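You operate a simulated robot arm through the tools that you are given. There is no shell and no other tool. Be economical: measure what you need, move in short steps, check, and stop when the job is done.

You are at the controls of a simulated robot arm. One attempt, no reset.

JOB
Put things in order on the top of the workbench. At the end: the green bracket stands where the cream brush stood; the brown brush stands where the gold padlock stood; the cream brush stands where the brown brush stood; the gold padlock stands on top of the orange pot; the blue plug stands where the green bracket stood; whatever was shut is shut again. Leave all else as you found it, and nothing knocked over.

It is judged by the outcome, as a careful person would: the job done as asked, and still so three seconds after it is handed in. It fails if anything else is knocked over, pushed out of place, dropped, spilled or broken.

ROBOT AND FRAMES
A 7-joint arm with a two-finger parallel gripper, fixed in place. Base frame: the origin is at the foot of the arm, x ahead of it, y to its left, z up; the work surface is at about z = 0.9. Lengths are in m, angles in rad, forces in N, time in s.
With the tool pointing down near the work surface it reaches from about 0.3 to 0.68 m from the base axis. Its first joint turns from -1.152 to 1.152 rad. Payload 1.57 kg.
Tool frame: the origin (TCP) lies between the finger pads and is the grasp point; the fingertips stand 0.03 m ahead of it; z points along the fingers, y is the line along which they close. Largest opening 0.11 m; finger width 0.024, thickness 0.012; the body of the gripper, 0.048 by 0.112 m, starts 0.078 m behind the TCP.
Orientation is that of the tool frame in the base frame, as a unit quaternion [x, y, z, w]. With the fingers straight down and closing along the base's y, the tool's x points along the base's -x, its y along +y and its z along -z.

CONTROLS
- The arm moves only by the tool send_rows. Its argument "deltas" is a list of rows, each a list of 2 entries, a list of its own where there are three numbers: the shift along the tool's x, y, z in m, then the turn, a rotation vector about the tool's x, y, z in rad. In form: [[[dx, dy, dz], [wx, wy, wz]], ...]. A call has 1 to 8 rows; each row shifts and turns the commanded pose from where the row before left it, along the tool's axes as they then stand. "jaw" is the gripper command, from -1 (fully open) to 1 (shut), values between in proportion, set as the call begins (left out, the last holds). A row lasts 0.2 s, in which the tool goes at most 0.05 m and 0.15 rad; a call with a longer step from one row to the next is refused whole, and so is a gripper value outside its range. A pose out of reach is approached as far as the arm can. The call stops where the force on the tool passes 40 N (or 10 N more than at its start, if that is more) or the arm is blocked; 0.2 s more then pass. Each finger travels about 0.108 m/s and halts on what it meets, pressing with about 21 N; the grip force reading is that of the motor and also rises with nothing between the fingers. The clock runs only during rows and for 0.2 s after the last one: add rows that do not move to give the fingers time. The reply holds the time, the measured pose of the TCP, the force on the tool along the base axes, the opening and the grip force, in the units named above and with some noise, and new pictures: "show" is both (left out), scene, wrist or none.
- Cameras (640 x 400 px; columns grow to the right, rows downward): "scene" is fixed at [0.1691, -0.3928, 1.4067]; the picture's right is [0.76, -0.65, 0.00], its down [-0.37, -0.43, -0.82] and it looks along [0.53, 0.63, -0.57] (base axes); focal length 259 px, centre (320, 200). "wrist" rides on the gripper at [-0.036, 0, -0.08] in the tool frame; the picture's right is [0.00, -1.00, 0.00], its down [0.97, 0.00, -0.24] and it looks along [0.24, 0.00, 0.97] (tool axes); focal length 218 px, centre (320, 200).
- probe_pixels(camera, pixels): for up to 12 pixels [column, row] of the newest picture of that camera ("zoom" is the newest enlarged one), the place [x, y, z] in the base frame of the surface seen there, good to about 0.002 m. It takes no simulated time.
- close_up(camera, box): a new picture of the part [left, top, right, bottom] of that camera's present view, enlarged. It takes no simulated time.
- sign_off(): hands the job in; it is judged then, once.

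Go step by step. Measure first, check grasps and placings, and put right what went wrong. The budget is 80 turns and 120 pictures, counting those below and the enlarged ones. Unless the task says otherwise, let go and move clear before handing in, and close with one line.

The tools are called after "Emit:" as a command line: name --argument value ..., lists and objects as JSON in quotes. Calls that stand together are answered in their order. send_rows: Moves the arm, as the interface text tells. Its arguments: {"type":"object","properties":{"deltas":{"type":"array","items":{"type":"array"}},"jaw":{"type":"number"},"show":{"type":"string","enum":["both","scene","wrist","none"]}},"required":["deltas"]} The other tools are called the same way: probe_pixels (camera, pixels) gives the place of the surface under pixels of a picture; close_up (camera, box) takes an enlarged picture of a part of a camera's view; sign_off () hands the job in.

At the start:

```text
time: 0.0
eef_pos: [0.414, -0.0786, 1.2481]
ee_rot: [-0.001, 1.0, 0.0, 0.0]
force: [-0.1, -0.1, -0.4]
grip_width: 0.1101
grip_force: 0.1
```

scene: 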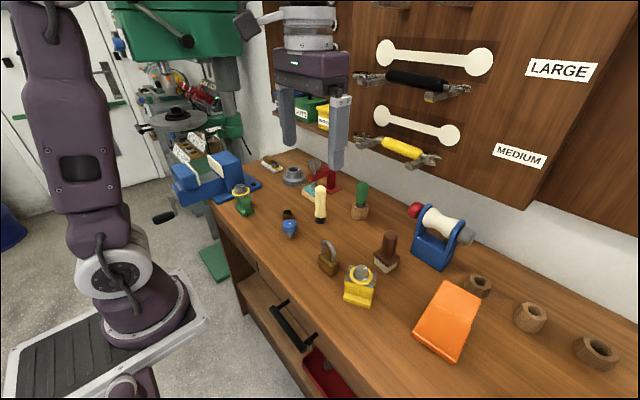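
wrist: 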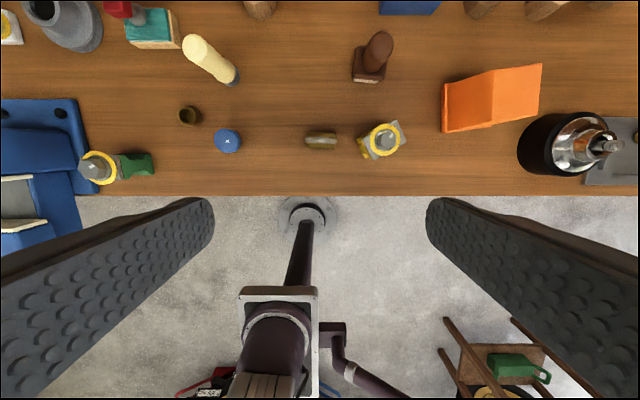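

The scene shows several small items around (240–400, 180–300); I'll enlarge to identify them before measuring.

Emit:
close_up --camera "scene" --box '[220, 140, 420, 265]'

Emit:
close_up --camera "scene" --box '[240, 225, 520, 400]'

Emit:
close_up --camera "wrist" --box '[0, 0, 320, 200]'

Emit:
close_up --camera "wrist" --box '[320, 0, 640, 200]'

```text
3.20 times, centred on (320, 202) of scene
```

zoom: 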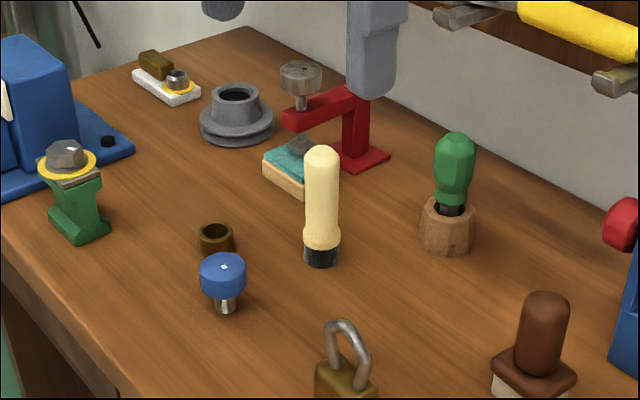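

```text
2.29 times, centred on (380, 312) of scene
```

zoom: 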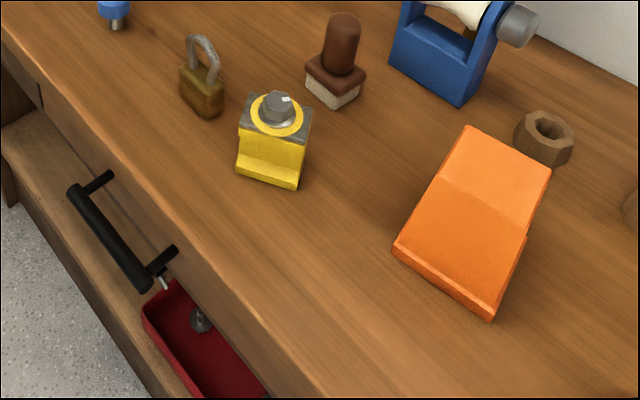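

```text
2.00 times, centred on (160, 100) of wrist
```

zoom: 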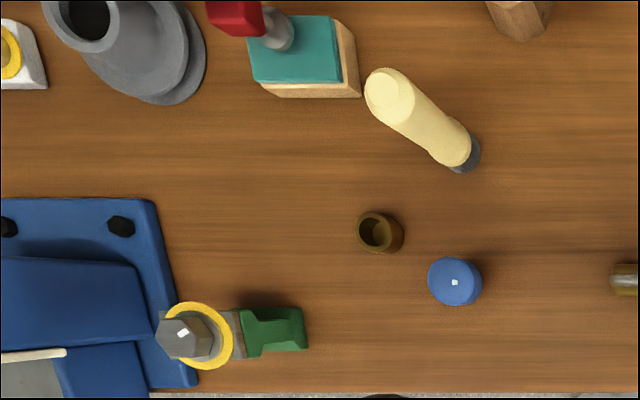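

```text
2.00 times, centred on (480, 100) of wrist
```

zoom: 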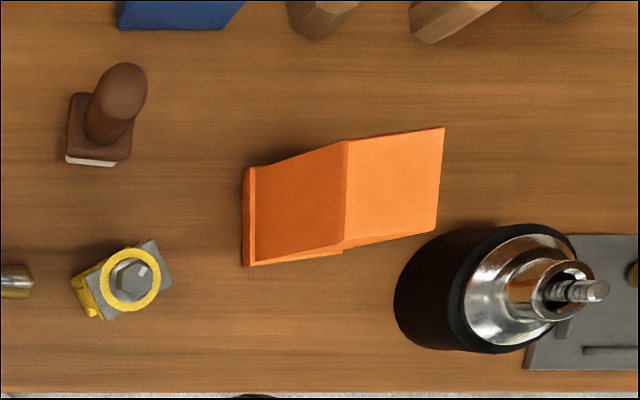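

No obvious orange pot besides the orange wedge; I'll probe the wedge and the main items.

Emit:
probe_pixels --camera "wrist" --pixels '[[443, 85], [443, 131], [447, 108], [470, 100], [493, 72], [492, 122], [515, 95], [540, 65], [537, 114], [450, 170], [580, 120], [560, 190]]'

Emit:
probe_pixels --camera "scene" --pixels '[[320, 186], [320, 221], [389, 236], [386, 267], [328, 240], [328, 270], [289, 221], [289, 235], [242, 190], [243, 213], [361, 272], [300, 345]]'

Emit:
probe_pixels --camera "wrist" --pixels '[[97, 167], [120, 167], [137, 165], [190, 115], [227, 140], [195, 48], [236, 75], [320, 140], [384, 140], [378, 47], [362, 65], [366, 81]]'

```text
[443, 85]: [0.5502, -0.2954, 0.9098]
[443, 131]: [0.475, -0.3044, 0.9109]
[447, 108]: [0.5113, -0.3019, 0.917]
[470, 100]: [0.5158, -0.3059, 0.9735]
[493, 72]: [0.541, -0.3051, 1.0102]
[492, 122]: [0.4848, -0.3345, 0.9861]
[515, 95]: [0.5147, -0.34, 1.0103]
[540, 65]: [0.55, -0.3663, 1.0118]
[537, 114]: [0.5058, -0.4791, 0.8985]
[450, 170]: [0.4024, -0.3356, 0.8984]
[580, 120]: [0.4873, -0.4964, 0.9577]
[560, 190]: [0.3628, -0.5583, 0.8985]
```

```text
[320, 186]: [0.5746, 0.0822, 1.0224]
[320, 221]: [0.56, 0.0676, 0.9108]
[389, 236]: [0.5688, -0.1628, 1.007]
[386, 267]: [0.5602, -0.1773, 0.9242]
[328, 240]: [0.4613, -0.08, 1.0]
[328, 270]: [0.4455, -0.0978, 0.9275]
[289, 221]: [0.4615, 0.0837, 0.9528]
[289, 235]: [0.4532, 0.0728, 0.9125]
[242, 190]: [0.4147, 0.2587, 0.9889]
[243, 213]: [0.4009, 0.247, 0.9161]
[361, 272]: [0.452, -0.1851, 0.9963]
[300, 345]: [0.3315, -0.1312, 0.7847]
```

```text
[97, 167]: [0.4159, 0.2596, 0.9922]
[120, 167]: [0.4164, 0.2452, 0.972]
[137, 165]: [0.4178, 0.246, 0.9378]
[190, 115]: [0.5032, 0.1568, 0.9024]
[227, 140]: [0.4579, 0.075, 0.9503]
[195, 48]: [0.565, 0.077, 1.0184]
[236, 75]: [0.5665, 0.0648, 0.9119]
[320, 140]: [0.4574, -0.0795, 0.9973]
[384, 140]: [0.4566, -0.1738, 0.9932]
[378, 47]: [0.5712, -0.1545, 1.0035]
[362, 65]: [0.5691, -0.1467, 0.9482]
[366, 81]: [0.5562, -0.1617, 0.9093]
```

The orange thing is a 0.11 m tall wedge, possibly hiding something; also a handle sits at z≈0.785. I'll move right and look over, and zoom on the drawer area.

Emit:
close_up --camera "scene" --box '[220, 250, 400, 400]'

Emit:
send_rows --deltas '[[[0, -0.05, 0], [0, 0, 0]], [[0, -0.05, 0], [0, 0, 0]], [[0, -0.05, 0], [0, 0, 0]], [[0, -0.05, 0], [0, 0, 0]], [[0, -0.05, 0], [0, 0, 0]], [[0, -0.05, 0], [0, 0, 0]]]'

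```text
2.67 times, centred on (310, 325) of scene
```

zoom: 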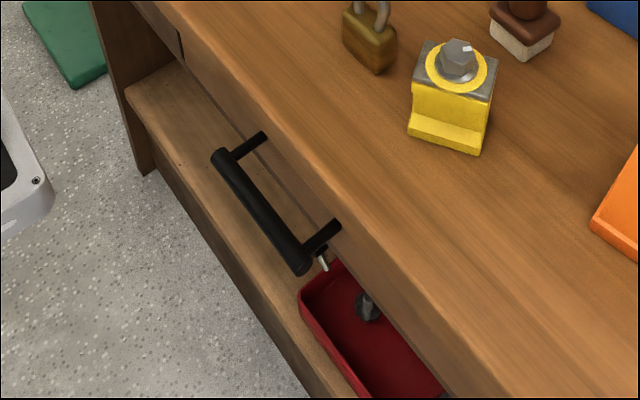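

```text
time: 1.4
eef_pos: [0.4016, -0.3563, 1.2401]
ee_rot: [0.0, 1.0, 0.001, 0.0]
force: [0.0, 0.6, -0.1]
grip_width: 0.11
grip_force: 0.0
out of reach, approached as far as the arm can: row 6
```

scene: 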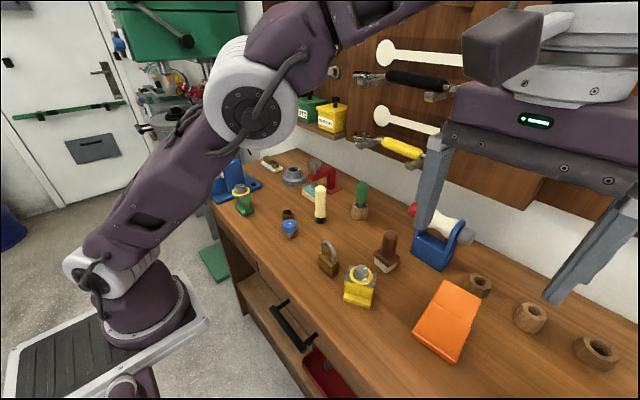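
wrist: 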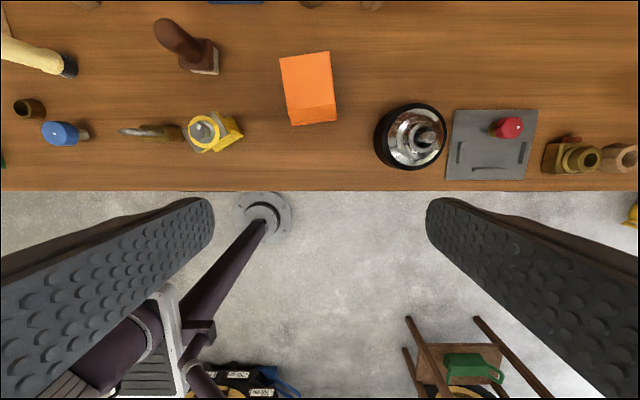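

From here the orange block appears solid and nothing orange lies behind it; the pot may be in the drawer. I'll zoom on the block and measure the handle.

Emit:
close_up --camera "wrist" --box '[240, 30, 400, 130]'

Emit:
probe_pixels --camera "scene" --pixels '[[273, 307], [283, 323], [293, 338], [303, 350], [289, 300], [314, 336], [300, 322], [263, 272], [257, 262], [340, 352], [300, 305], [320, 375]]'

Emit:
probe_pixels --camera "wrist" --pixels '[[285, 60], [325, 55], [330, 100], [292, 107], [293, 123], [335, 119], [320, 112], [160, 130], [200, 130]]'

```text
4.00 times, centred on (320, 80) of wrist
```

zoom: 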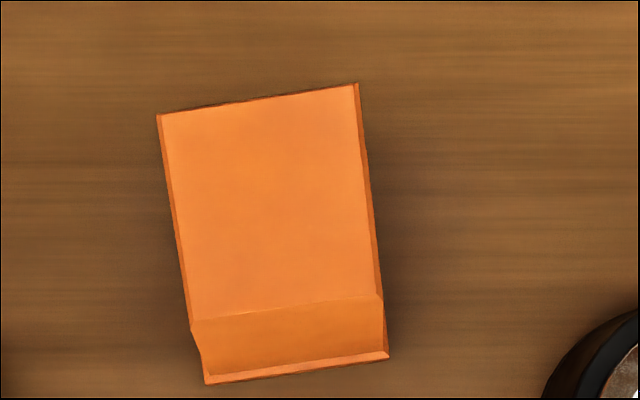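

```text
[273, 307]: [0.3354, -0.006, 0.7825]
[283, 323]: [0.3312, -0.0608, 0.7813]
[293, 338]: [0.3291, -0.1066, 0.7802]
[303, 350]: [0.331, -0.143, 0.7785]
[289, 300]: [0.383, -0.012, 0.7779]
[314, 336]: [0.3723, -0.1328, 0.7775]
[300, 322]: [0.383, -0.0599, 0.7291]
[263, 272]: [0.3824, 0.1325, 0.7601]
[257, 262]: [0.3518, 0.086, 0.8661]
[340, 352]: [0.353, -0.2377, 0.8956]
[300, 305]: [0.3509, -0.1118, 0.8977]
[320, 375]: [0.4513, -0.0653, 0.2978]
```

```text
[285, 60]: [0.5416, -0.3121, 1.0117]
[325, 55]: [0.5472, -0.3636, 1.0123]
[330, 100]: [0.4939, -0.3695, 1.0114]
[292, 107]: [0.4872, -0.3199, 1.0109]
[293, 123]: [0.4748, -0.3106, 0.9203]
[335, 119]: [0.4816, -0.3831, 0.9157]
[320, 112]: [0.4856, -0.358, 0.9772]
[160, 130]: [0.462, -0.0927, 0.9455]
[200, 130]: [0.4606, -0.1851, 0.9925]
```

The orange block is an overturned, tapered, rimmed pot with a flat top at z≈1.011 (about 0.055 × 0.06 m), and the only orange object, so it is the orange pot. Next I hover over the padlock and look at its orientation.

Emit:
send_rows --deltas '[[[-0.0075, 0.045, 0.0165], [0, 0, 0]], [[-0.0075, 0.045, 0.0165], [0, 0, 0]], [[-0.0075, 0.045, 0.0165], [0, 0, 0]], [[-0.0075, 0.045, 0.0165], [0, 0, 0]], [[-0.0075, 0.045, 0.0165], [0, 0, 0]], [[-0.0075, 0.045, 0.0165], [0, 0, 0]]]'

```text
time: 2.8
eef_pos: [0.4469, -0.0862, 1.1438]
ee_rot: [0.001, 1.0, -0.001, 0.0]
force: [-0.8, 0.0, 0.0]
grip_width: 0.1101
grip_force: 0.0
```

scene: 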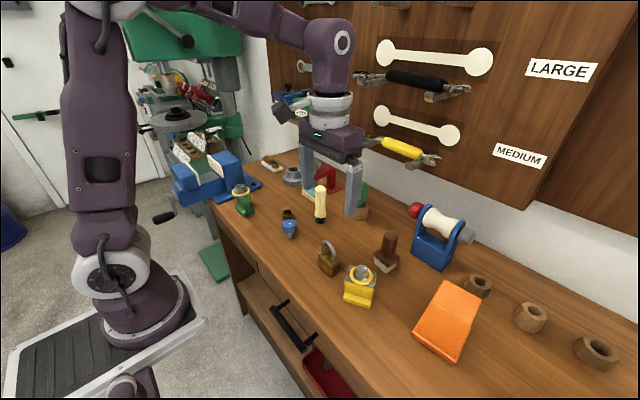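
wrist: 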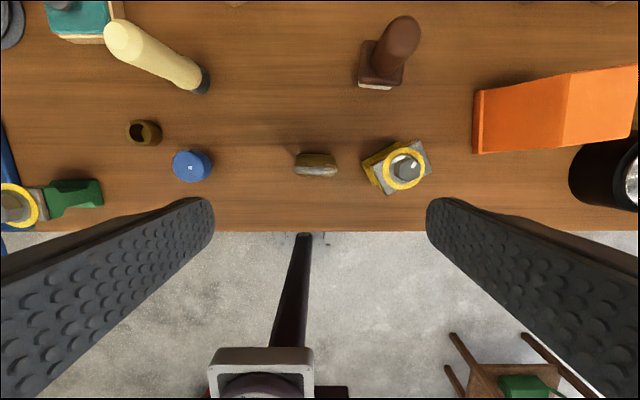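

Padlock at (316,165) wrist. I'll zoom to find its yaw.

Emit:
close_up --camera "wrist" --box '[270, 120, 370, 200]'

Emit:
close_up --camera "scene" --box '[300, 225, 420, 310]'

Emit:
probe_pixels --camera "wrist" --pixels '[[300, 157], [315, 157], [330, 157], [296, 168], [315, 168], [333, 170], [300, 174], [315, 175], [330, 176]]'

Emit:
probe_pixels --camera "scene" --pixels '[[321, 250], [320, 262], [330, 258], [331, 273], [337, 268], [336, 256], [333, 245], [325, 242], [324, 266]]'

```text
5.00 times, centred on (320, 160) of wrist
```

zoom: 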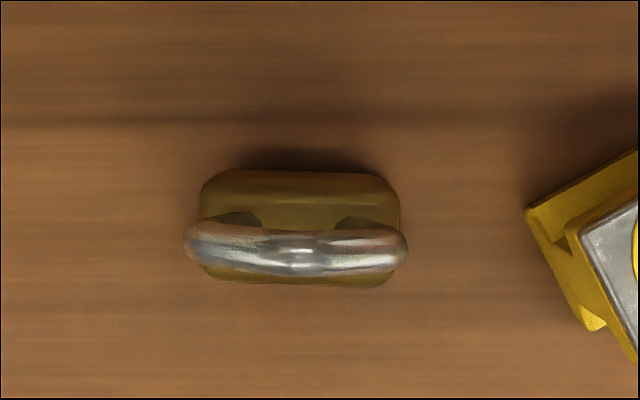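

```text
4.71 times, centred on (360, 268) of scene
```

zoom: 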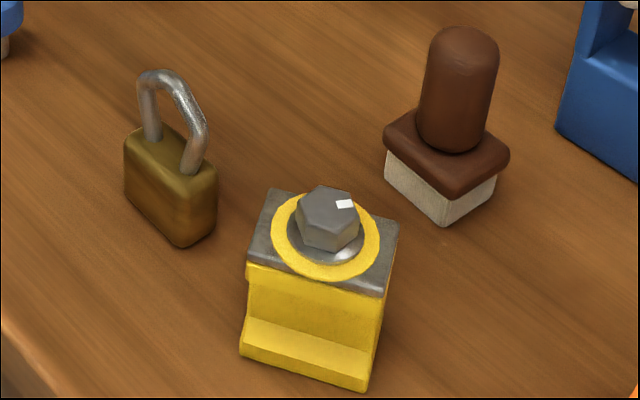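

```text
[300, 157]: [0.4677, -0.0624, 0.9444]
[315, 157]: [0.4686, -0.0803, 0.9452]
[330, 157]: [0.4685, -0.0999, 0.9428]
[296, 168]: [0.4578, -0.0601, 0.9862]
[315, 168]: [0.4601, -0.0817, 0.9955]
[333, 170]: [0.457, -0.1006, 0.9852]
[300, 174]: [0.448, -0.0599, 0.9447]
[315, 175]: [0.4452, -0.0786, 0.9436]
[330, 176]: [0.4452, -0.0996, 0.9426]
```

```text
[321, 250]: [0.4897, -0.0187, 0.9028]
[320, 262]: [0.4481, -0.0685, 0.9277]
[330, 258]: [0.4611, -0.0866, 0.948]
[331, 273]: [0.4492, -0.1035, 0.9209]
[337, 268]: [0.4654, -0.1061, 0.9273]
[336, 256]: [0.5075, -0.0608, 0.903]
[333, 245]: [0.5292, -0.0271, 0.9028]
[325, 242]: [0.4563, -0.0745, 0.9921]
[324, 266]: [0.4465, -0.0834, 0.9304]
```

Padlock body centre is (0.4575, −0.0805), 0.042 wide along y, top 0.945. I narrow the jaws to 0.063 m and come down most of the way.

Emit:
send_rows --deltas '[[[-0.0106, 0.0057, 0], [0, 0, 0]], [[0, 0, 0.04], [0, 0, 0]], [[0, 0, 0.04], [0, 0, 0]], [[0, 0, 0.03], [0, 0, 0]], [[0, 0, 0], [0, 0, 0]]]' --jaw -0.15 --show "wrist"

```text
time: 4.0
eef_pos: [0.455, -0.0796, 1.0334]
ee_rot: [0.0, 1.0, 0.0, 0.0]
force: [0.3, 0.2, 0.2]
grip_width: 0.0634
grip_force: 0.1
```

wrist: 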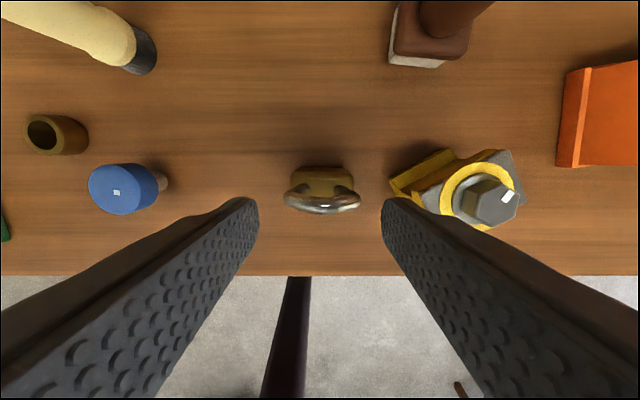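

I check the bracket's nearest corner (388,185) against the right finger before descending.

Emit:
probe_pixels --camera "wrist" --pixels '[[391, 184], [395, 190], [400, 182], [440, 152], [350, 180], [294, 180]]'

```text
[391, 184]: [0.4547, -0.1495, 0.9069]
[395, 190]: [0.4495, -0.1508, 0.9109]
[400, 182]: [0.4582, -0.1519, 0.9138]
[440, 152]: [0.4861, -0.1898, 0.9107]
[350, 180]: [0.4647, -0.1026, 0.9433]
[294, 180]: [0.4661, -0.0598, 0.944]
```

Corner is at y≈−0.149, clear of the finger (−0.124). Descend, then grip.

Emit:
send_rows --deltas '[[[-0.002, -0.001, 0.04], [0, 0, 0]], [[0, 0, 0.04], [0, 0, 0]], [[0, 0, 0.018], [0, 0, 0]], [[0, 0, 0], [0, 0, 0]]]' --show "none"

Emit:
send_rows --deltas '[[[0, 0, 0], [0, 0, 0]], [[0, 0, 0], [0, 0, 0]], [[0, 0, 0], [0, 0, 0]]]' --jaw 1 --show "scene"

```text
time: 5.0
eef_pos: [0.4577, -0.0809, 0.9325]
ee_rot: [0.0, 1.0, 0.0, 0.0]
force: [-0.2, 0.0, -0.4]
grip_width: 0.0633
grip_force: 0.1
```

```text
time: 5.8
eef_pos: [0.4578, -0.08, 0.9338]
ee_rot: [0.0, 1.0, 0.0, 0.0]
force: [-0.3, -0.5, 0.3]
grip_width: 0.0534
grip_force: 21.5
```

scene: 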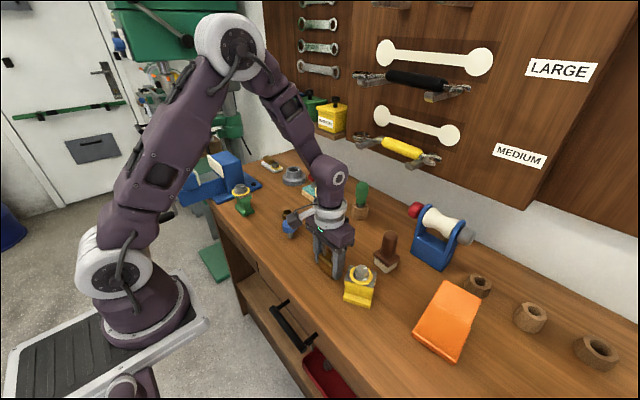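

Padlock gripped at 0.053 m. Lift and carry towards the pot.

Emit:
send_rows --deltas '[[[0, 0, -0.045], [0, 0, 0]], [[0, 0, -0.045], [0, 0, 0]], [[0, 0, -0.045], [0, 0, 0]], [[0, 0, -0.045], [0, 0, 0]], [[0, 0, 0], [0, 0, 0]]]' --show "none"

Emit:
send_rows --deltas '[[[-0.009, -0.0435, 0], [0, 0, 0]], [[-0.01, -0.0435, 0], [0, 0, 0]], [[-0.01, -0.0435, 0], [0, 0, 0]], [[-0.01, -0.0435, 0], [0, 0, 0]], [[-0.01, -0.0435, 0], [0, 0, 0]], [[-0.01, -0.0435, 0], [0, 0, 0]], [[0, 0, 0], [0, 0, 0]]]'

```text
time: 7.0
eef_pos: [0.4566, -0.0811, 1.1162]
ee_rot: [0.001, 1.0, 0.0, 0.0]
force: [0.9, 0.5, -2.9]
grip_width: 0.0535
grip_force: 21.1
```

```text
time: 8.6
eef_pos: [0.5159, -0.3399, 1.1145]
ee_rot: [0.0, 1.0, 0.001, 0.0]
force: [-0.8, 0.0, -2.0]
grip_width: 0.0535
grip_force: 21.1
```

scene: 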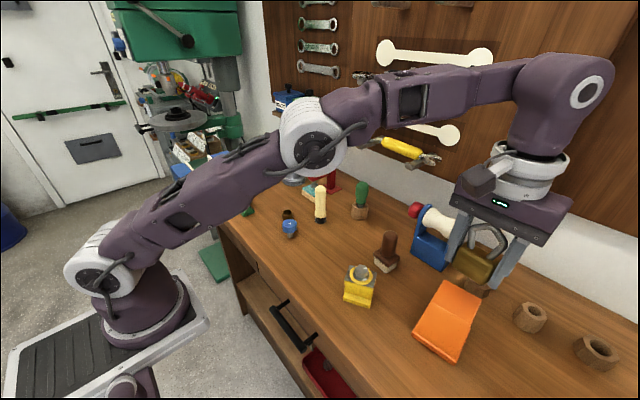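
wrist: 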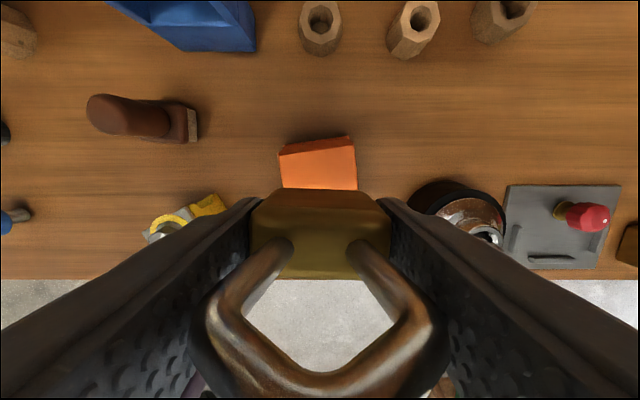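

Padlock hovers; I verify the pot top's far edge from the wrist view.

Emit:
probe_pixels --camera "wrist" --pixels '[[284, 158], [350, 149], [288, 184], [352, 184], [345, 140], [320, 170]]'

Emit:
probe_pixels --camera "scene" --pixels '[[446, 284], [478, 296], [470, 325], [432, 308], [455, 305], [425, 325], [458, 340]]'

```text
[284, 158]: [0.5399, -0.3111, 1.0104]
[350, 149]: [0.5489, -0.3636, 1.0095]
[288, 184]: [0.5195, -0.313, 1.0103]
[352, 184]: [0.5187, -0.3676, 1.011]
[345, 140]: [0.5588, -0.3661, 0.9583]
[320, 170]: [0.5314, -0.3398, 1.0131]
```

```text
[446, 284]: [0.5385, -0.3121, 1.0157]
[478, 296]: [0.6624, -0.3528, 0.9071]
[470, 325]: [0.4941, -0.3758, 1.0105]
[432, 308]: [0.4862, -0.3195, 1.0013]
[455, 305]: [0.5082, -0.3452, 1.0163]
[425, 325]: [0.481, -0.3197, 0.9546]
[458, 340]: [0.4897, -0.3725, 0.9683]
```

Pot top centre ≈ (0.5175, −0.3415, 1.011). Lower to contact height.

Emit:
send_rows --deltas '[[[-0.001, -0.0015, 0.03], [0, 0, 0]], [[0, 0, 0.03], [0, 0, 0]], [[0, 0, 0.006], [0, 0, 0]], [[0, 0, 0], [0, 0, 0]]]'

```text
time: 9.6
eef_pos: [0.5174, -0.3412, 1.05]
ee_rot: [-0.001, 1.0, 0.0, 0.001]
force: [-0.4, 0.5, -2.5]
grip_width: 0.0533
grip_force: 20.9
```

scene: 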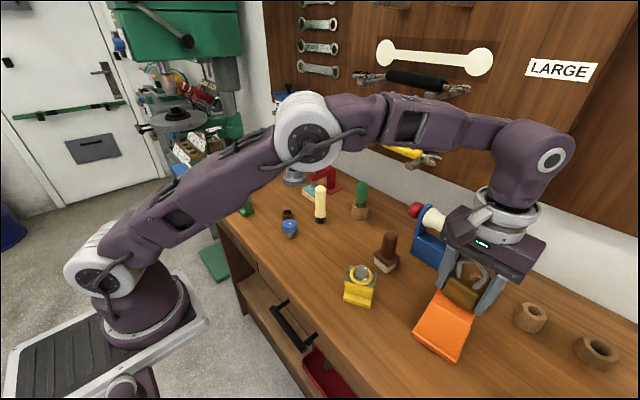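
wrist: 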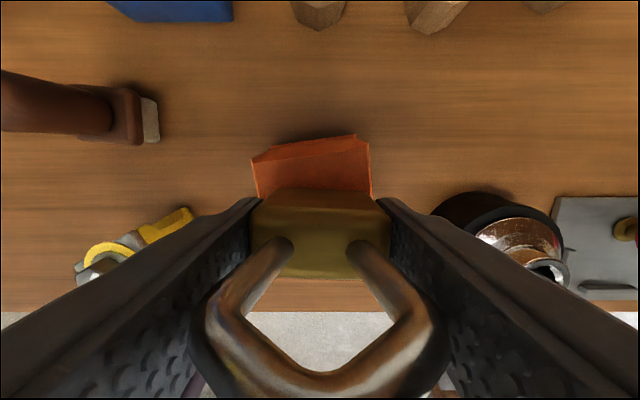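

No contact yet (force unchanged); ease down a few mm.

Emit:
send_rows --deltas '[[[0, 0, 0.002], [0, 0, 0]], [[0, 0, 0.001], [0, 0, 0]], [[0, 0, 0], [0, 0, 0]]]' --show "none"

```text
time: 10.4
eef_pos: [0.5179, -0.3417, 1.0461]
ee_rot: [0.001, 1.0, -0.001, 0.0]
force: [-0.3, -0.9, -2.0]
grip_width: 0.053
grip_force: 20.6
```

Emit:
send_rows --deltas '[[[0, 0, 0.0015], [0, 0, 0]], [[0, 0, 0], [0, 0, 0]]]' --show "none"

```text
time: 11.0
eef_pos: [0.5187, -0.3411, 1.0456]
ee_rot: [0.0, 1.0, 0.0, 0.0]
force: [-2.7, 1.6, 11.1]
grip_width: 0.0532
grip_force: 20.8
```

Contact is made (11 N). Open a little, and rise.

Emit:
send_rows --deltas '[[[0, 0, 0], [0, 0, 0]], [[0, 0, 0], [0, 0, 0]], [[0, 0, -0.03], [0, 0, 0]], [[0, 0, -0.04], [0, 0, 0]], [[0, 0, -0.04], [0, 0, 0]], [[0, 0, 0], [0, 0, 0]]]' --jaw -0.35

```text
time: 12.4
eef_pos: [0.5165, -0.341, 1.1263]
ee_rot: [0.001, 1.0, 0.001, 0.0]
force: [0.3, 0.5, 0.1]
grip_width: 0.0746
grip_force: 0.1
out of reach, approached as far as the arm can: row 5
```

scene: 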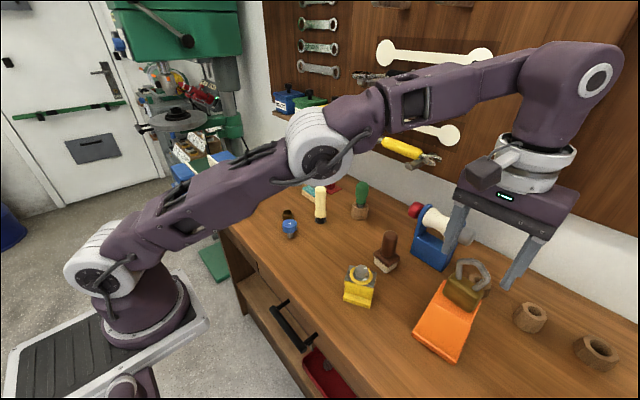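
wrist: 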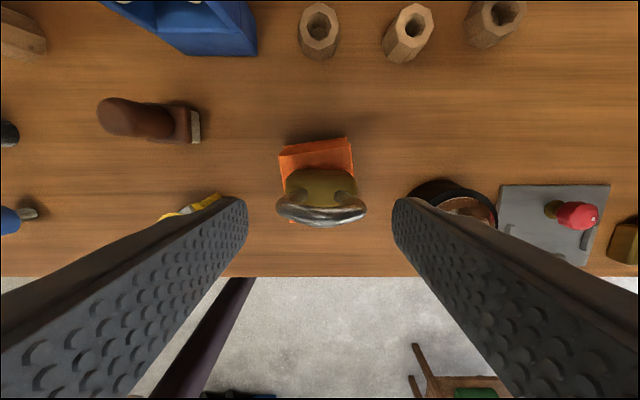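

The padlock stands on the pot. I withdraw along −x (the fingers still straddle the shackle), rise and go over to the brown brush.

Emit:
send_rows --deltas '[[[0.045, 0, 0], [0, 0, 0]], [[0.035, 0, -0.02], [0, 0, 0]], [[0, 0, -0.03], [0, 0, 0]], [[0, 0.045, 0], [0, 0, 0]], [[0, 0.045, 0], [0, 0, 0]], [[-0.02, 0.045, 0], [0, 0, 0]], [[-0.03, 0.035, 0], [0, 0, 0]], [[-0.04, 0.006, 0], [0, 0, 0]]]' --show "wrist"

```text
time: 14.2
eef_pos: [0.5282, -0.1647, 1.1719]
ee_rot: [-0.001, 1.0, 0.0, 0.001]
force: [0.3, -0.7, -0.4]
grip_width: 0.0743
grip_force: 0.1
```

wrist: 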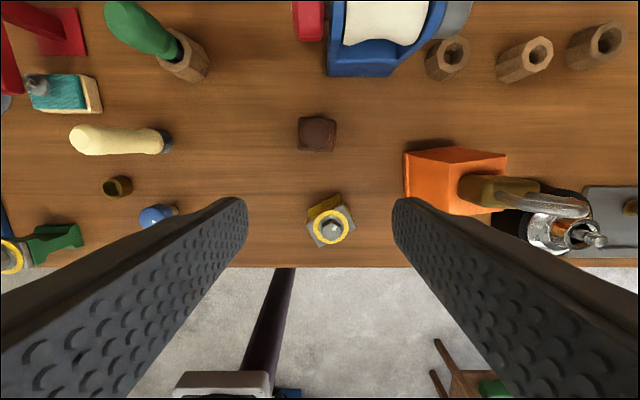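

Brown brush is seen top-down at (317,133). I zoom and probe it.

Emit:
close_up --camera "wrist" --box '[280, 108, 360, 158]'

Emit:
probe_pixels --camera "wrist" --pixels '[[309, 133], [326, 133], [317, 122], [317, 145], [301, 119], [333, 121], [333, 149], [300, 149], [317, 133], [300, 135], [334, 135]]'

```text
8.00 times, centred on (320, 133) of wrist
```

zoom: 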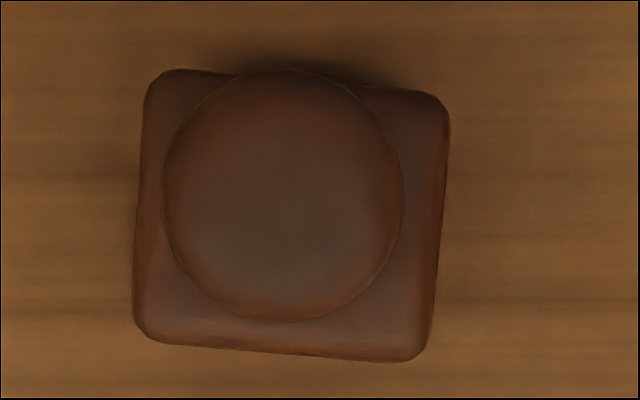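

```text
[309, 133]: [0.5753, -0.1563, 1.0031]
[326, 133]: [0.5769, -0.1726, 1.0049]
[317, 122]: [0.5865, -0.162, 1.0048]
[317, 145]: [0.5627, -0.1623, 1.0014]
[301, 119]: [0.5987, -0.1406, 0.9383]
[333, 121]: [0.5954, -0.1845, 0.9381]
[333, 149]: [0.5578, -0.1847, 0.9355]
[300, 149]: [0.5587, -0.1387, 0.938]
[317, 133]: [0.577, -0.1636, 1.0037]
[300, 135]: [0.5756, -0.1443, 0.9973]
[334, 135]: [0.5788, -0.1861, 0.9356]
```

Brush handle centre (0.5755, −0.1625), Ø≈0.03, plate top 0.94, top 1.006. Descend to TCP z 0.98.

Emit:
send_rows --deltas '[[[-0.04, 0.0015, 0], [0, 0, 0]], [[-0.008, 0, 0.03], [0, 0, 0]], [[0, 0, 0.04], [0, 0, 0]], [[0, 0, 0.04], [0, 0, 0]], [[0, 0, 0.04], [0, 0, 0]], [[0, 0, 0.04], [0, 0, 0]], [[0, 0, 0], [0, 0, 0]]]'

```text
time: 15.8
eef_pos: [0.576, -0.1675, 0.983]
ee_rot: [0.0, 1.0, -0.001, 0.0]
force: [-0.2, -0.1, -0.7]
grip_width: 0.0745
grip_force: 0.1
```

scene: 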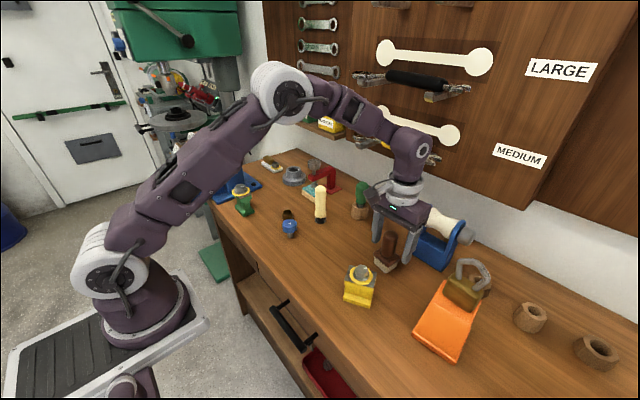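
wrist: 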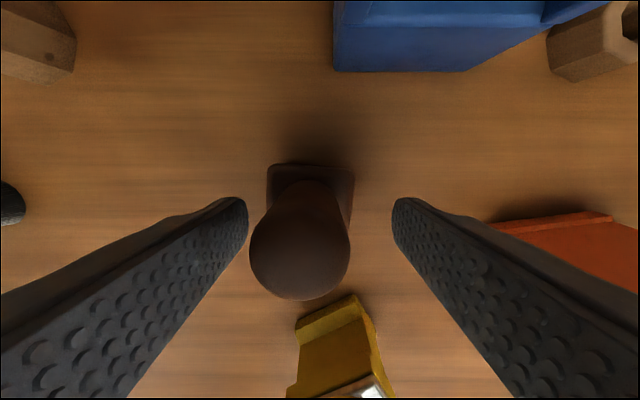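

The handle sits ~5 mm left of the jaw centre; shift +y then grip.

Emit:
send_rows --deltas '[[[0, 0.005, 0], [0, 0, 0]], [[0, 0, 0], [0, 0, 0]]]' --show "none"

Emit:
send_rows --deltas '[[[0, 0, 0], [0, 0, 0]], [[0, 0, 0], [0, 0, 0]], [[0, 0, 0], [0, 0, 0]]]' --jaw 1 --show "wrist"

```text
time: 16.4
eef_pos: [0.5759, -0.1603, 0.9846]
ee_rot: [0.0, 1.0, 0.0, 0.0]
force: [0.2, -0.4, -0.4]
grip_width: 0.0741
grip_force: 0.0
```

```text
time: 17.2
eef_pos: [0.5759, -0.1614, 0.9844]
ee_rot: [0.0, 1.0, 0.0, 0.0]
force: [0.5, 0.8, 1.0]
grip_width: 0.0332
grip_force: 21.2
```

wrist: 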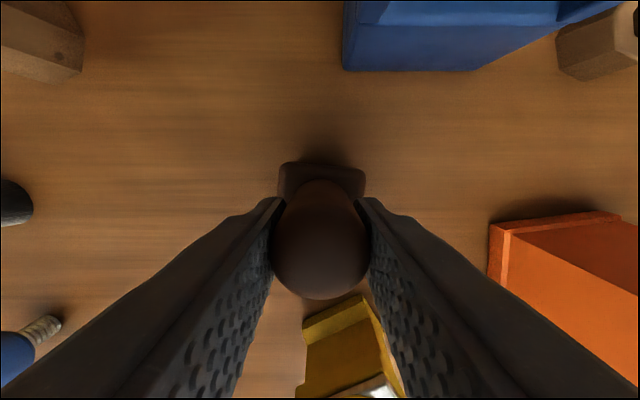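

Gripped (0.033 m). Lift 0.13 m and carry to the padlock's old place (0.4575, −0.0803).

Emit:
send_rows --deltas '[[[0, 0, -0.045], [0, 0, 0]], [[0, 0, -0.045], [0, 0, 0]], [[0, 0, -0.04], [0, 0, 0]], [[0.039, 0.027, 0], [0, 0, 0]], [[0.04, 0.027, 0], [0, 0, 0]], [[0.0395, 0.027, 0], [0, 0, 0]], [[0, 0, 0.04], [0, 0, 0]], [[0, 0, 0], [0, 0, 0]]]'

```text
time: 19.0
eef_pos: [0.4607, -0.0774, 1.0734]
ee_rot: [0.0, 1.0, 0.0, 0.0]
force: [0.2, -0.4, -1.2]
grip_width: 0.0328
grip_force: 20.7
```

scene: 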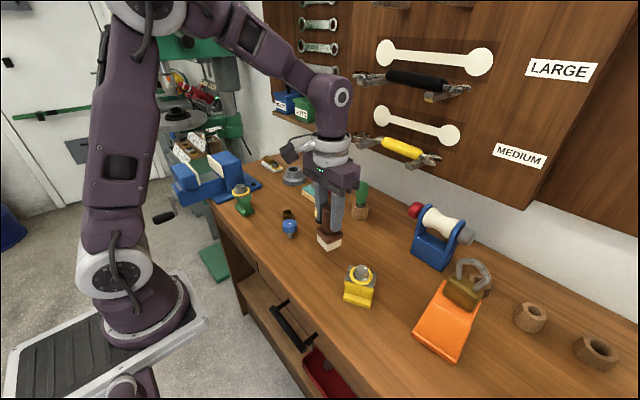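
wrist: 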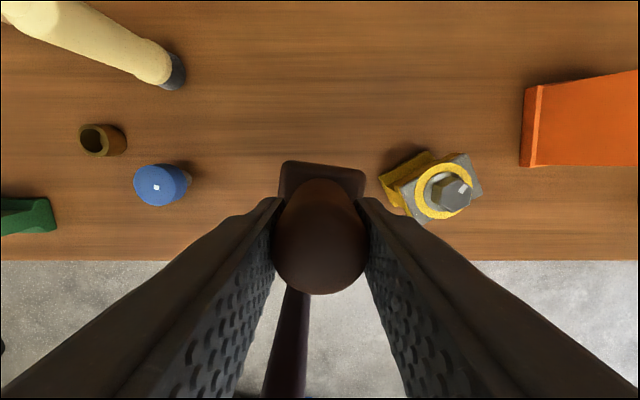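

Slightly off by ~3 mm; correct and lower to just above the table (TCP ≈ 0.987).

Emit:
send_rows --deltas '[[[0.002, -0.002, 0.04], [0, 0, 0]], [[0, 0, 0.04], [0, 0, 0]], [[0, 0, 0.005], [0, 0, 0]], [[0, 0, 0], [0, 0, 0]]]' --show "none"

```text
time: 20.0
eef_pos: [0.4576, -0.08, 0.9867]
ee_rot: [0.0, 1.0, 0.001, 0.0]
force: [-0.1, 1.3, -1.3]
grip_width: 0.0326
grip_force: 21.0
```

Emit:
send_rows --deltas '[[[0, 0, 0.0018], [0, 0, 0]], [[0, 0, 0], [0, 0, 0]]]' --show "none"

```text
time: 20.6
eef_pos: [0.4563, -0.0807, 0.9847]
ee_rot: [-0.001, 1.0, 0.0, 0.001]
force: [2.0, 3.2, 17.2]
grip_width: 0.0328
grip_force: 20.5
```

Contact (17 N). Release and rise, then go over the cream brush.

Emit:
send_rows --deltas '[[[0, 0, 0], [0, 0, 0]], [[0, 0, 0], [0, 0, 0]], [[0, 0, -0.045], [0, 0, 0]], [[0, 0, -0.045], [0, 0, 0]], [[0, 0, -0.045], [0, 0, 0]], [[0, 0, -0.045], [0, 0, 0]], [[0, 0, 0], [0, 0, 0]]]' --jaw -0.3 --show "wrist"

Emit:
send_rows --deltas '[[[-0.022, 0.045, 0], [0, 0, 0]], [[-0.022, 0.045, 0], [0, 0, 0]], [[-0.022, 0.045, 0], [0, 0, 0]], [[-0.02, 0.011, 0], [0, 0, 0]], [[0, 0, 0], [0, 0, 0]]]'

```text
time: 22.2
eef_pos: [0.455, -0.0784, 1.1671]
ee_rot: [0.0, 1.0, 0.0, -0.001]
force: [0.0, 0.2, -0.1]
grip_width: 0.0711
grip_force: 0.1
```

wrist: 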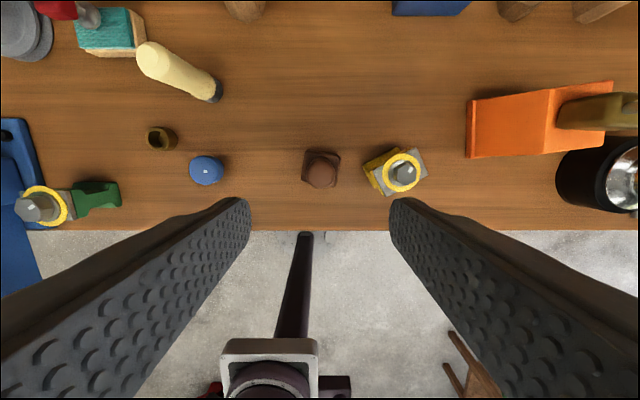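

```text
time: 23.4
eef_pos: [0.5421, 0.0678, 1.1659]
ee_rot: [0.001, 1.0, 0.0, 0.0]
force: [-0.4, 0.8, 0.1]
grip_width: 0.0717
grip_force: 0.1
```

scene: 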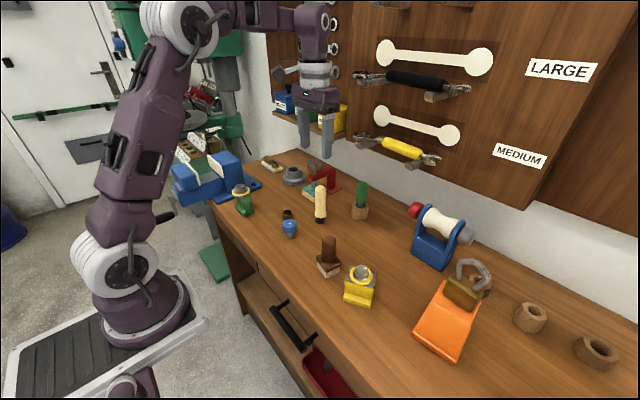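
wrist: 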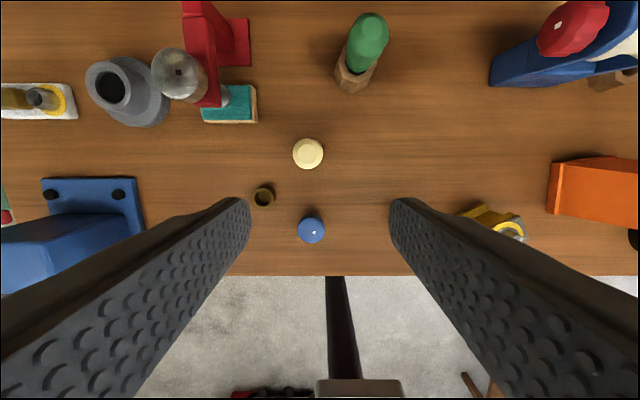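

The brown brush is in the padlock's old place. I probe the cream brush at (308,153) and its neighbours.

Emit:
probe_pixels --camera "wrist" --pixels '[[308, 153], [294, 153], [322, 153], [308, 139], [308, 167], [255, 122], [256, 95], [215, 70], [265, 196], [352, 85], [365, 35], [180, 75]]'

Emit:
probe_pixels --camera "scene" --pixels '[[316, 218], [320, 222], [325, 219], [320, 205], [320, 190], [320, 214]]'

Emit:
close_up --camera "scene" --box '[280, 170, 400, 290]'

```text
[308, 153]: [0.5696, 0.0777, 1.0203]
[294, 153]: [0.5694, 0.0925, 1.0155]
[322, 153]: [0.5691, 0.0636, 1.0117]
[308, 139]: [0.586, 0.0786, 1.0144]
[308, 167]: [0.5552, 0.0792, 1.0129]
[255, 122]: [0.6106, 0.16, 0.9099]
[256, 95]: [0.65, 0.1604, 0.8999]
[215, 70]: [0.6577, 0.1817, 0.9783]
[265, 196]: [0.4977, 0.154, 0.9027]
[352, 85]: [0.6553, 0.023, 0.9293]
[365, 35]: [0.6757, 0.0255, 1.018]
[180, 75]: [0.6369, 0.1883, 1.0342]
```

```text
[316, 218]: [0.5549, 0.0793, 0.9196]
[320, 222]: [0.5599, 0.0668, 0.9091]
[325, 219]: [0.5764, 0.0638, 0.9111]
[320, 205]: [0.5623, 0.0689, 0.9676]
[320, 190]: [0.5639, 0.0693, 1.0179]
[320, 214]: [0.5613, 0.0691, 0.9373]
```

```text
3.33 times, centred on (340, 230) of scene
```

zoom: 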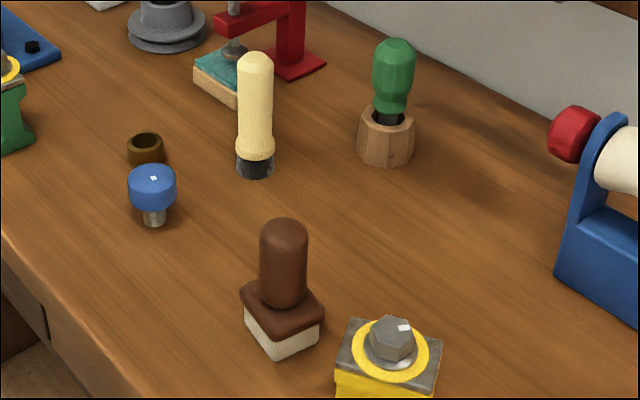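

Cream brush centre ≈ (0.570, 0.078), top 1.020. Descend to TCP 0.978.

Emit:
send_rows --deltas '[[[-0.028, 0.0102, 0], [0, 0, 0]], [[0, 0, 0.04], [0, 0, 0]], [[0, 0, 0.04], [0, 0, 0]], [[0, 0, 0.02], [0, 0, 0]], [[0, 0, 0], [0, 0, 0]]]' --show "wrist"

```text
time: 24.6
eef_pos: [0.5687, 0.0786, 1.0653]
ee_rot: [0.001, 1.0, 0.0, 0.0]
force: [-0.4, 0.3, 0.2]
grip_width: 0.0716
grip_force: 0.1
```

wrist: 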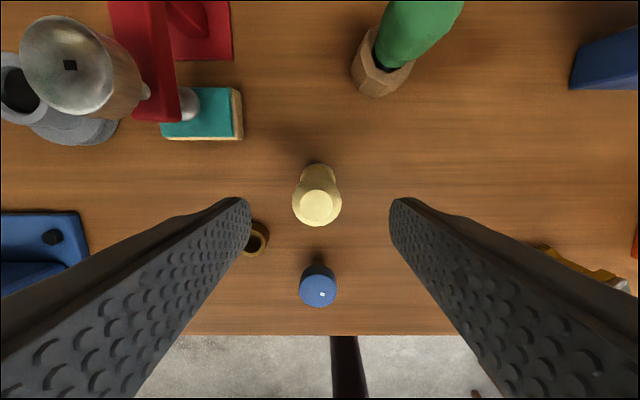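

Well centred (317,205). Continue down and grip.

Emit:
send_rows --deltas '[[[-0.001, 0, 0.04], [0, 0, 0]], [[0, 0, 0.04], [0, 0, 0]], [[0, 0, 0.006], [0, 0, 0]], [[0, 0, 0], [0, 0, 0]]]' --show "none"

Emit:
send_rows --deltas '[[[0, 0, 0], [0, 0, 0]], [[0, 0, 0], [0, 0, 0]], [[0, 0, 0], [0, 0, 0]]]' --jaw 1 --show "wrist"

```text
time: 25.6
eef_pos: [0.5705, 0.076, 0.9797]
ee_rot: [0.0, 1.0, 0.0, 0.0]
force: [0.1, 0.1, 0.2]
grip_width: 0.0715
grip_force: 0.1
```

```text
time: 26.4
eef_pos: [0.5717, 0.0765, 0.9788]
ee_rot: [-0.001, 1.0, 0.0, 0.0]
force: [0.4, -0.6, -0.2]
grip_width: 0.0339
grip_force: 21.1
```

wrist: 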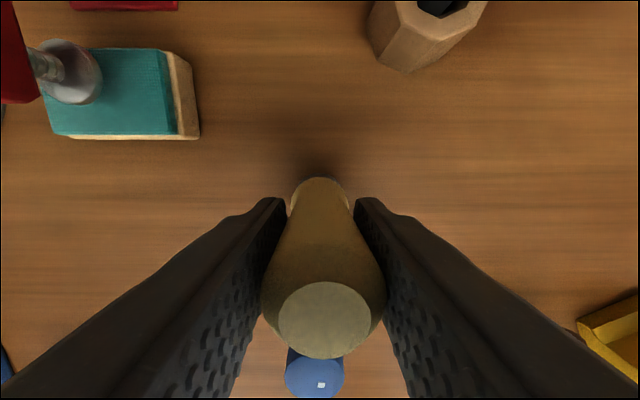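

Gripped at (0.571, 0.077). Lift and carry to the brown brush's old place (0.576, −0.162).

Emit:
send_rows --deltas '[[[0, 0, -0.045], [0, 0, 0]], [[0, 0, -0.045], [0, 0, 0]], [[-0.001, -0.048, 0], [0, 0, 0]], [[-0.001, -0.048, 0], [0, 0, 0]], [[-0.001, -0.048, 0], [0, 0, 0]], [[-0.001, -0.048, 0], [0, 0, 0]], [[-0.001, -0.047, 0], [0, 0, 0]], [[0, 0, 0], [0, 0, 0]]]'

```text
time: 28.2
eef_pos: [0.5769, -0.164, 1.0699]
ee_rot: [0.0, 1.0, 0.0, 0.001]
force: [0.0, -0.2, -1.4]
grip_width: 0.0338
grip_force: 20.7
```

scene: 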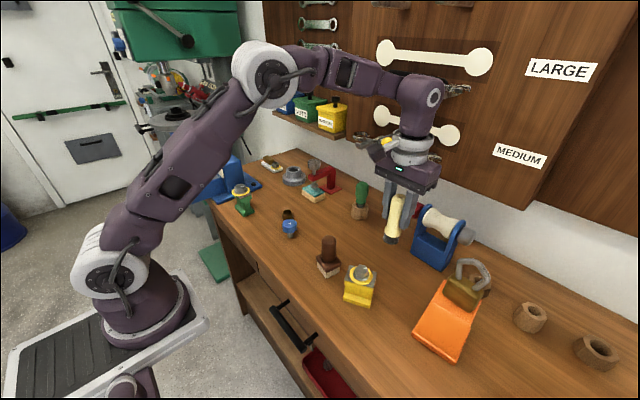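
wrist: 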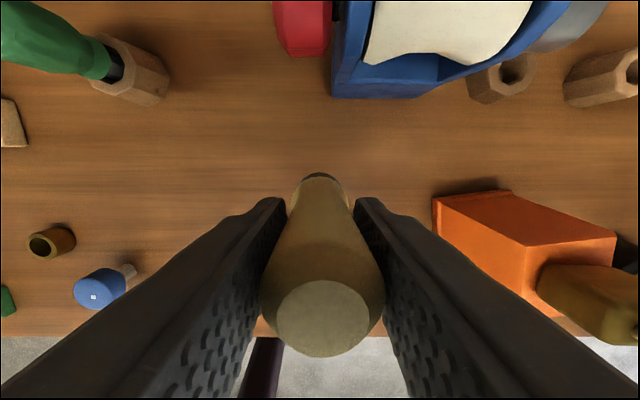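

Brush hangs upright. Lower to just above the surface.

Emit:
send_rows --deltas '[[[0.001, 0.002, 0.045], [0, 0, 0]], [[0, 0, 0.042], [0, 0, 0]], [[0, 0, 0], [0, 0, 0]]]' --show "none"

Emit:
send_rows --deltas '[[[0, 0, 0.002], [0, 0, 0]], [[0, 0, 0], [0, 0, 0]]]' --show "none"

```text
time: 29.0
eef_pos: [0.5758, -0.1596, 0.9835]
ee_rot: [-0.001, 1.0, -0.001, 0.0]
force: [-0.1, 0.1, -1.4]
grip_width: 0.0337
grip_force: 21.1
```

```text
time: 29.6
eef_pos: [0.5746, -0.1596, 0.9815]
ee_rot: [0.0, 1.0, 0.0, 0.0]
force: [-0.7, 0.5, -1.2]
grip_width: 0.0341
grip_force: 20.8
```

Emit:
send_rows --deltas '[[[-0.001, -0.002, 0.0015], [0, 0, 0]], [[0, 0, 0.001], [0, 0, 0]], [[0, 0, 0], [0, 0, 0]]]' --show "none"

```text
time: 30.4
eef_pos: [0.5753, -0.1631, 0.9801]
ee_rot: [0.0, 1.0, 0.0, 0.001]
force: [-0.5, 2.4, 6.5]
grip_width: 0.0338
grip_force: 21.6
```

Touching (6.5 N). Release and rise.

Emit:
send_rows --deltas '[[[0, 0, 0], [0, 0, 0]], [[0, 0, 0], [0, 0, 0]], [[0, 0, -0.045], [0, 0, 0]], [[0, 0, -0.045], [0, 0, 0]], [[0, 0, -0.045], [0, 0, 0]], [[0, 0, -0.045], [0, 0, 0]]]' --jaw -0.3 --show "none"

Emit:
send_rows --deltas '[[[0.018, 0.046, 0], [0, 0, 0]], [[0.018, 0.046, 0], [0, 0, 0]], [[0.018, 0.046, 0], [0, 0, 0]], [[0.018, 0.046, 0], [0, 0, 0]], [[0.018, 0.046, 0], [0, 0, 0]], [[0.018, 0.046, 0], [0, 0, 0]], [[0.018, 0.046, 0], [0, 0, 0]], [[0.018, 0.046, 0], [0, 0, 0]]]'

```text
time: 31.8
eef_pos: [0.5764, -0.1618, 1.1581]
ee_rot: [-0.001, 1.0, 0.0, 0.0]
force: [-0.1, -0.3, 0.0]
grip_width: 0.0714
grip_force: 0.1
```

```text
time: 33.6
eef_pos: [0.4286, 0.2036, 1.1622]
ee_rot: [0.001, 1.0, 0.001, 0.0]
force: [-0.6, 1.3, -0.7]
grip_width: 0.0716
grip_force: 0.1
```

scene: 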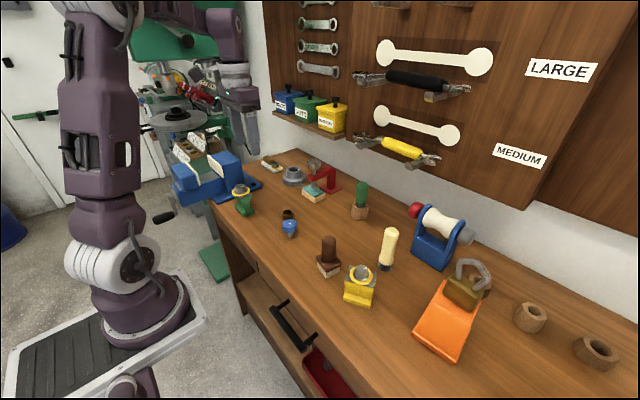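
wrist: 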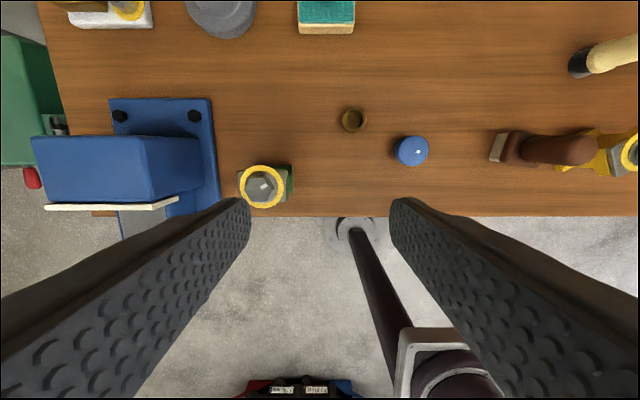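

The cream brush stands in its new place. The green bracket is at (265,187); close-ups and probes.

Emit:
close_up --camera "wrist" --box '[200, 150, 320, 225]'

Emit:
close_up --camera "scene" --box '[215, 170, 275, 225]'

Emit:
probe_pixels --camera "wrist" --pixels '[[263, 186], [242, 175], [242, 204], [289, 172], [292, 168], [292, 196], [286, 200], [215, 180], [205, 150], [275, 207], [277, 166], [291, 182]]'

Emit:
probe_pixels --camera "scene" --pixels '[[237, 198], [242, 214], [250, 210], [247, 200], [238, 208], [253, 196], [240, 203], [248, 214], [236, 214], [232, 190], [242, 186]]'

```text
5.33 times, centred on (260, 188) of wrist
```

zoom: 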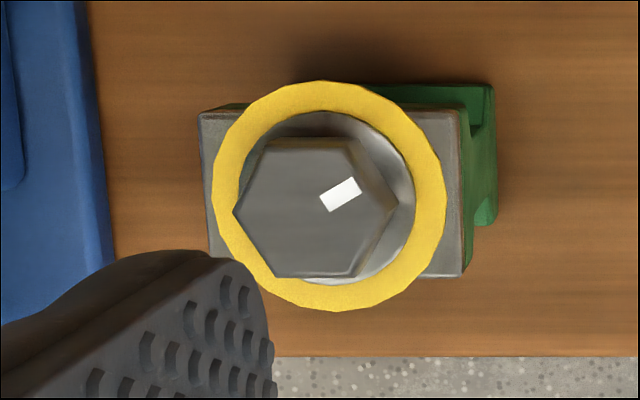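

```text
7.27 times, centred on (245, 198) of scene
```

zoom: 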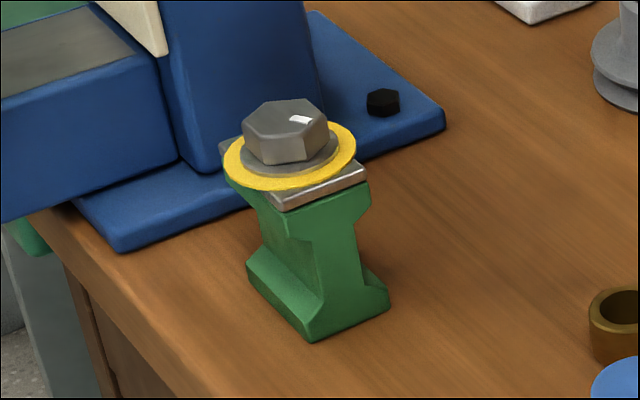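

```text
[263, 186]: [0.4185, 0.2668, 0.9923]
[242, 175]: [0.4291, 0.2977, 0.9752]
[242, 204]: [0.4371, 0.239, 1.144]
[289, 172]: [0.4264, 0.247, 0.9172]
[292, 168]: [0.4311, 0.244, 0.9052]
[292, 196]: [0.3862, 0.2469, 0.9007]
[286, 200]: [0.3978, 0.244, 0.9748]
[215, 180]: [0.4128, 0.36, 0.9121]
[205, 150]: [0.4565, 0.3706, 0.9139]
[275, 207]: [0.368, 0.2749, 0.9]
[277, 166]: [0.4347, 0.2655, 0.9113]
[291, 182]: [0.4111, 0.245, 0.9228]
```

```text
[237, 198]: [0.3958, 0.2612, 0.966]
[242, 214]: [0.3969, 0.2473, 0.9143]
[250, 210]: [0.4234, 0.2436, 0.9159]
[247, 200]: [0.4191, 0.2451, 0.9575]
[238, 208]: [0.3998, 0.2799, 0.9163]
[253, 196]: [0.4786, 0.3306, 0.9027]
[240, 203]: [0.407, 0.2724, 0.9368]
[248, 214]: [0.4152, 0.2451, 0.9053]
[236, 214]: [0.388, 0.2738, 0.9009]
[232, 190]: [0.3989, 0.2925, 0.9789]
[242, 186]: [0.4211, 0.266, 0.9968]
```

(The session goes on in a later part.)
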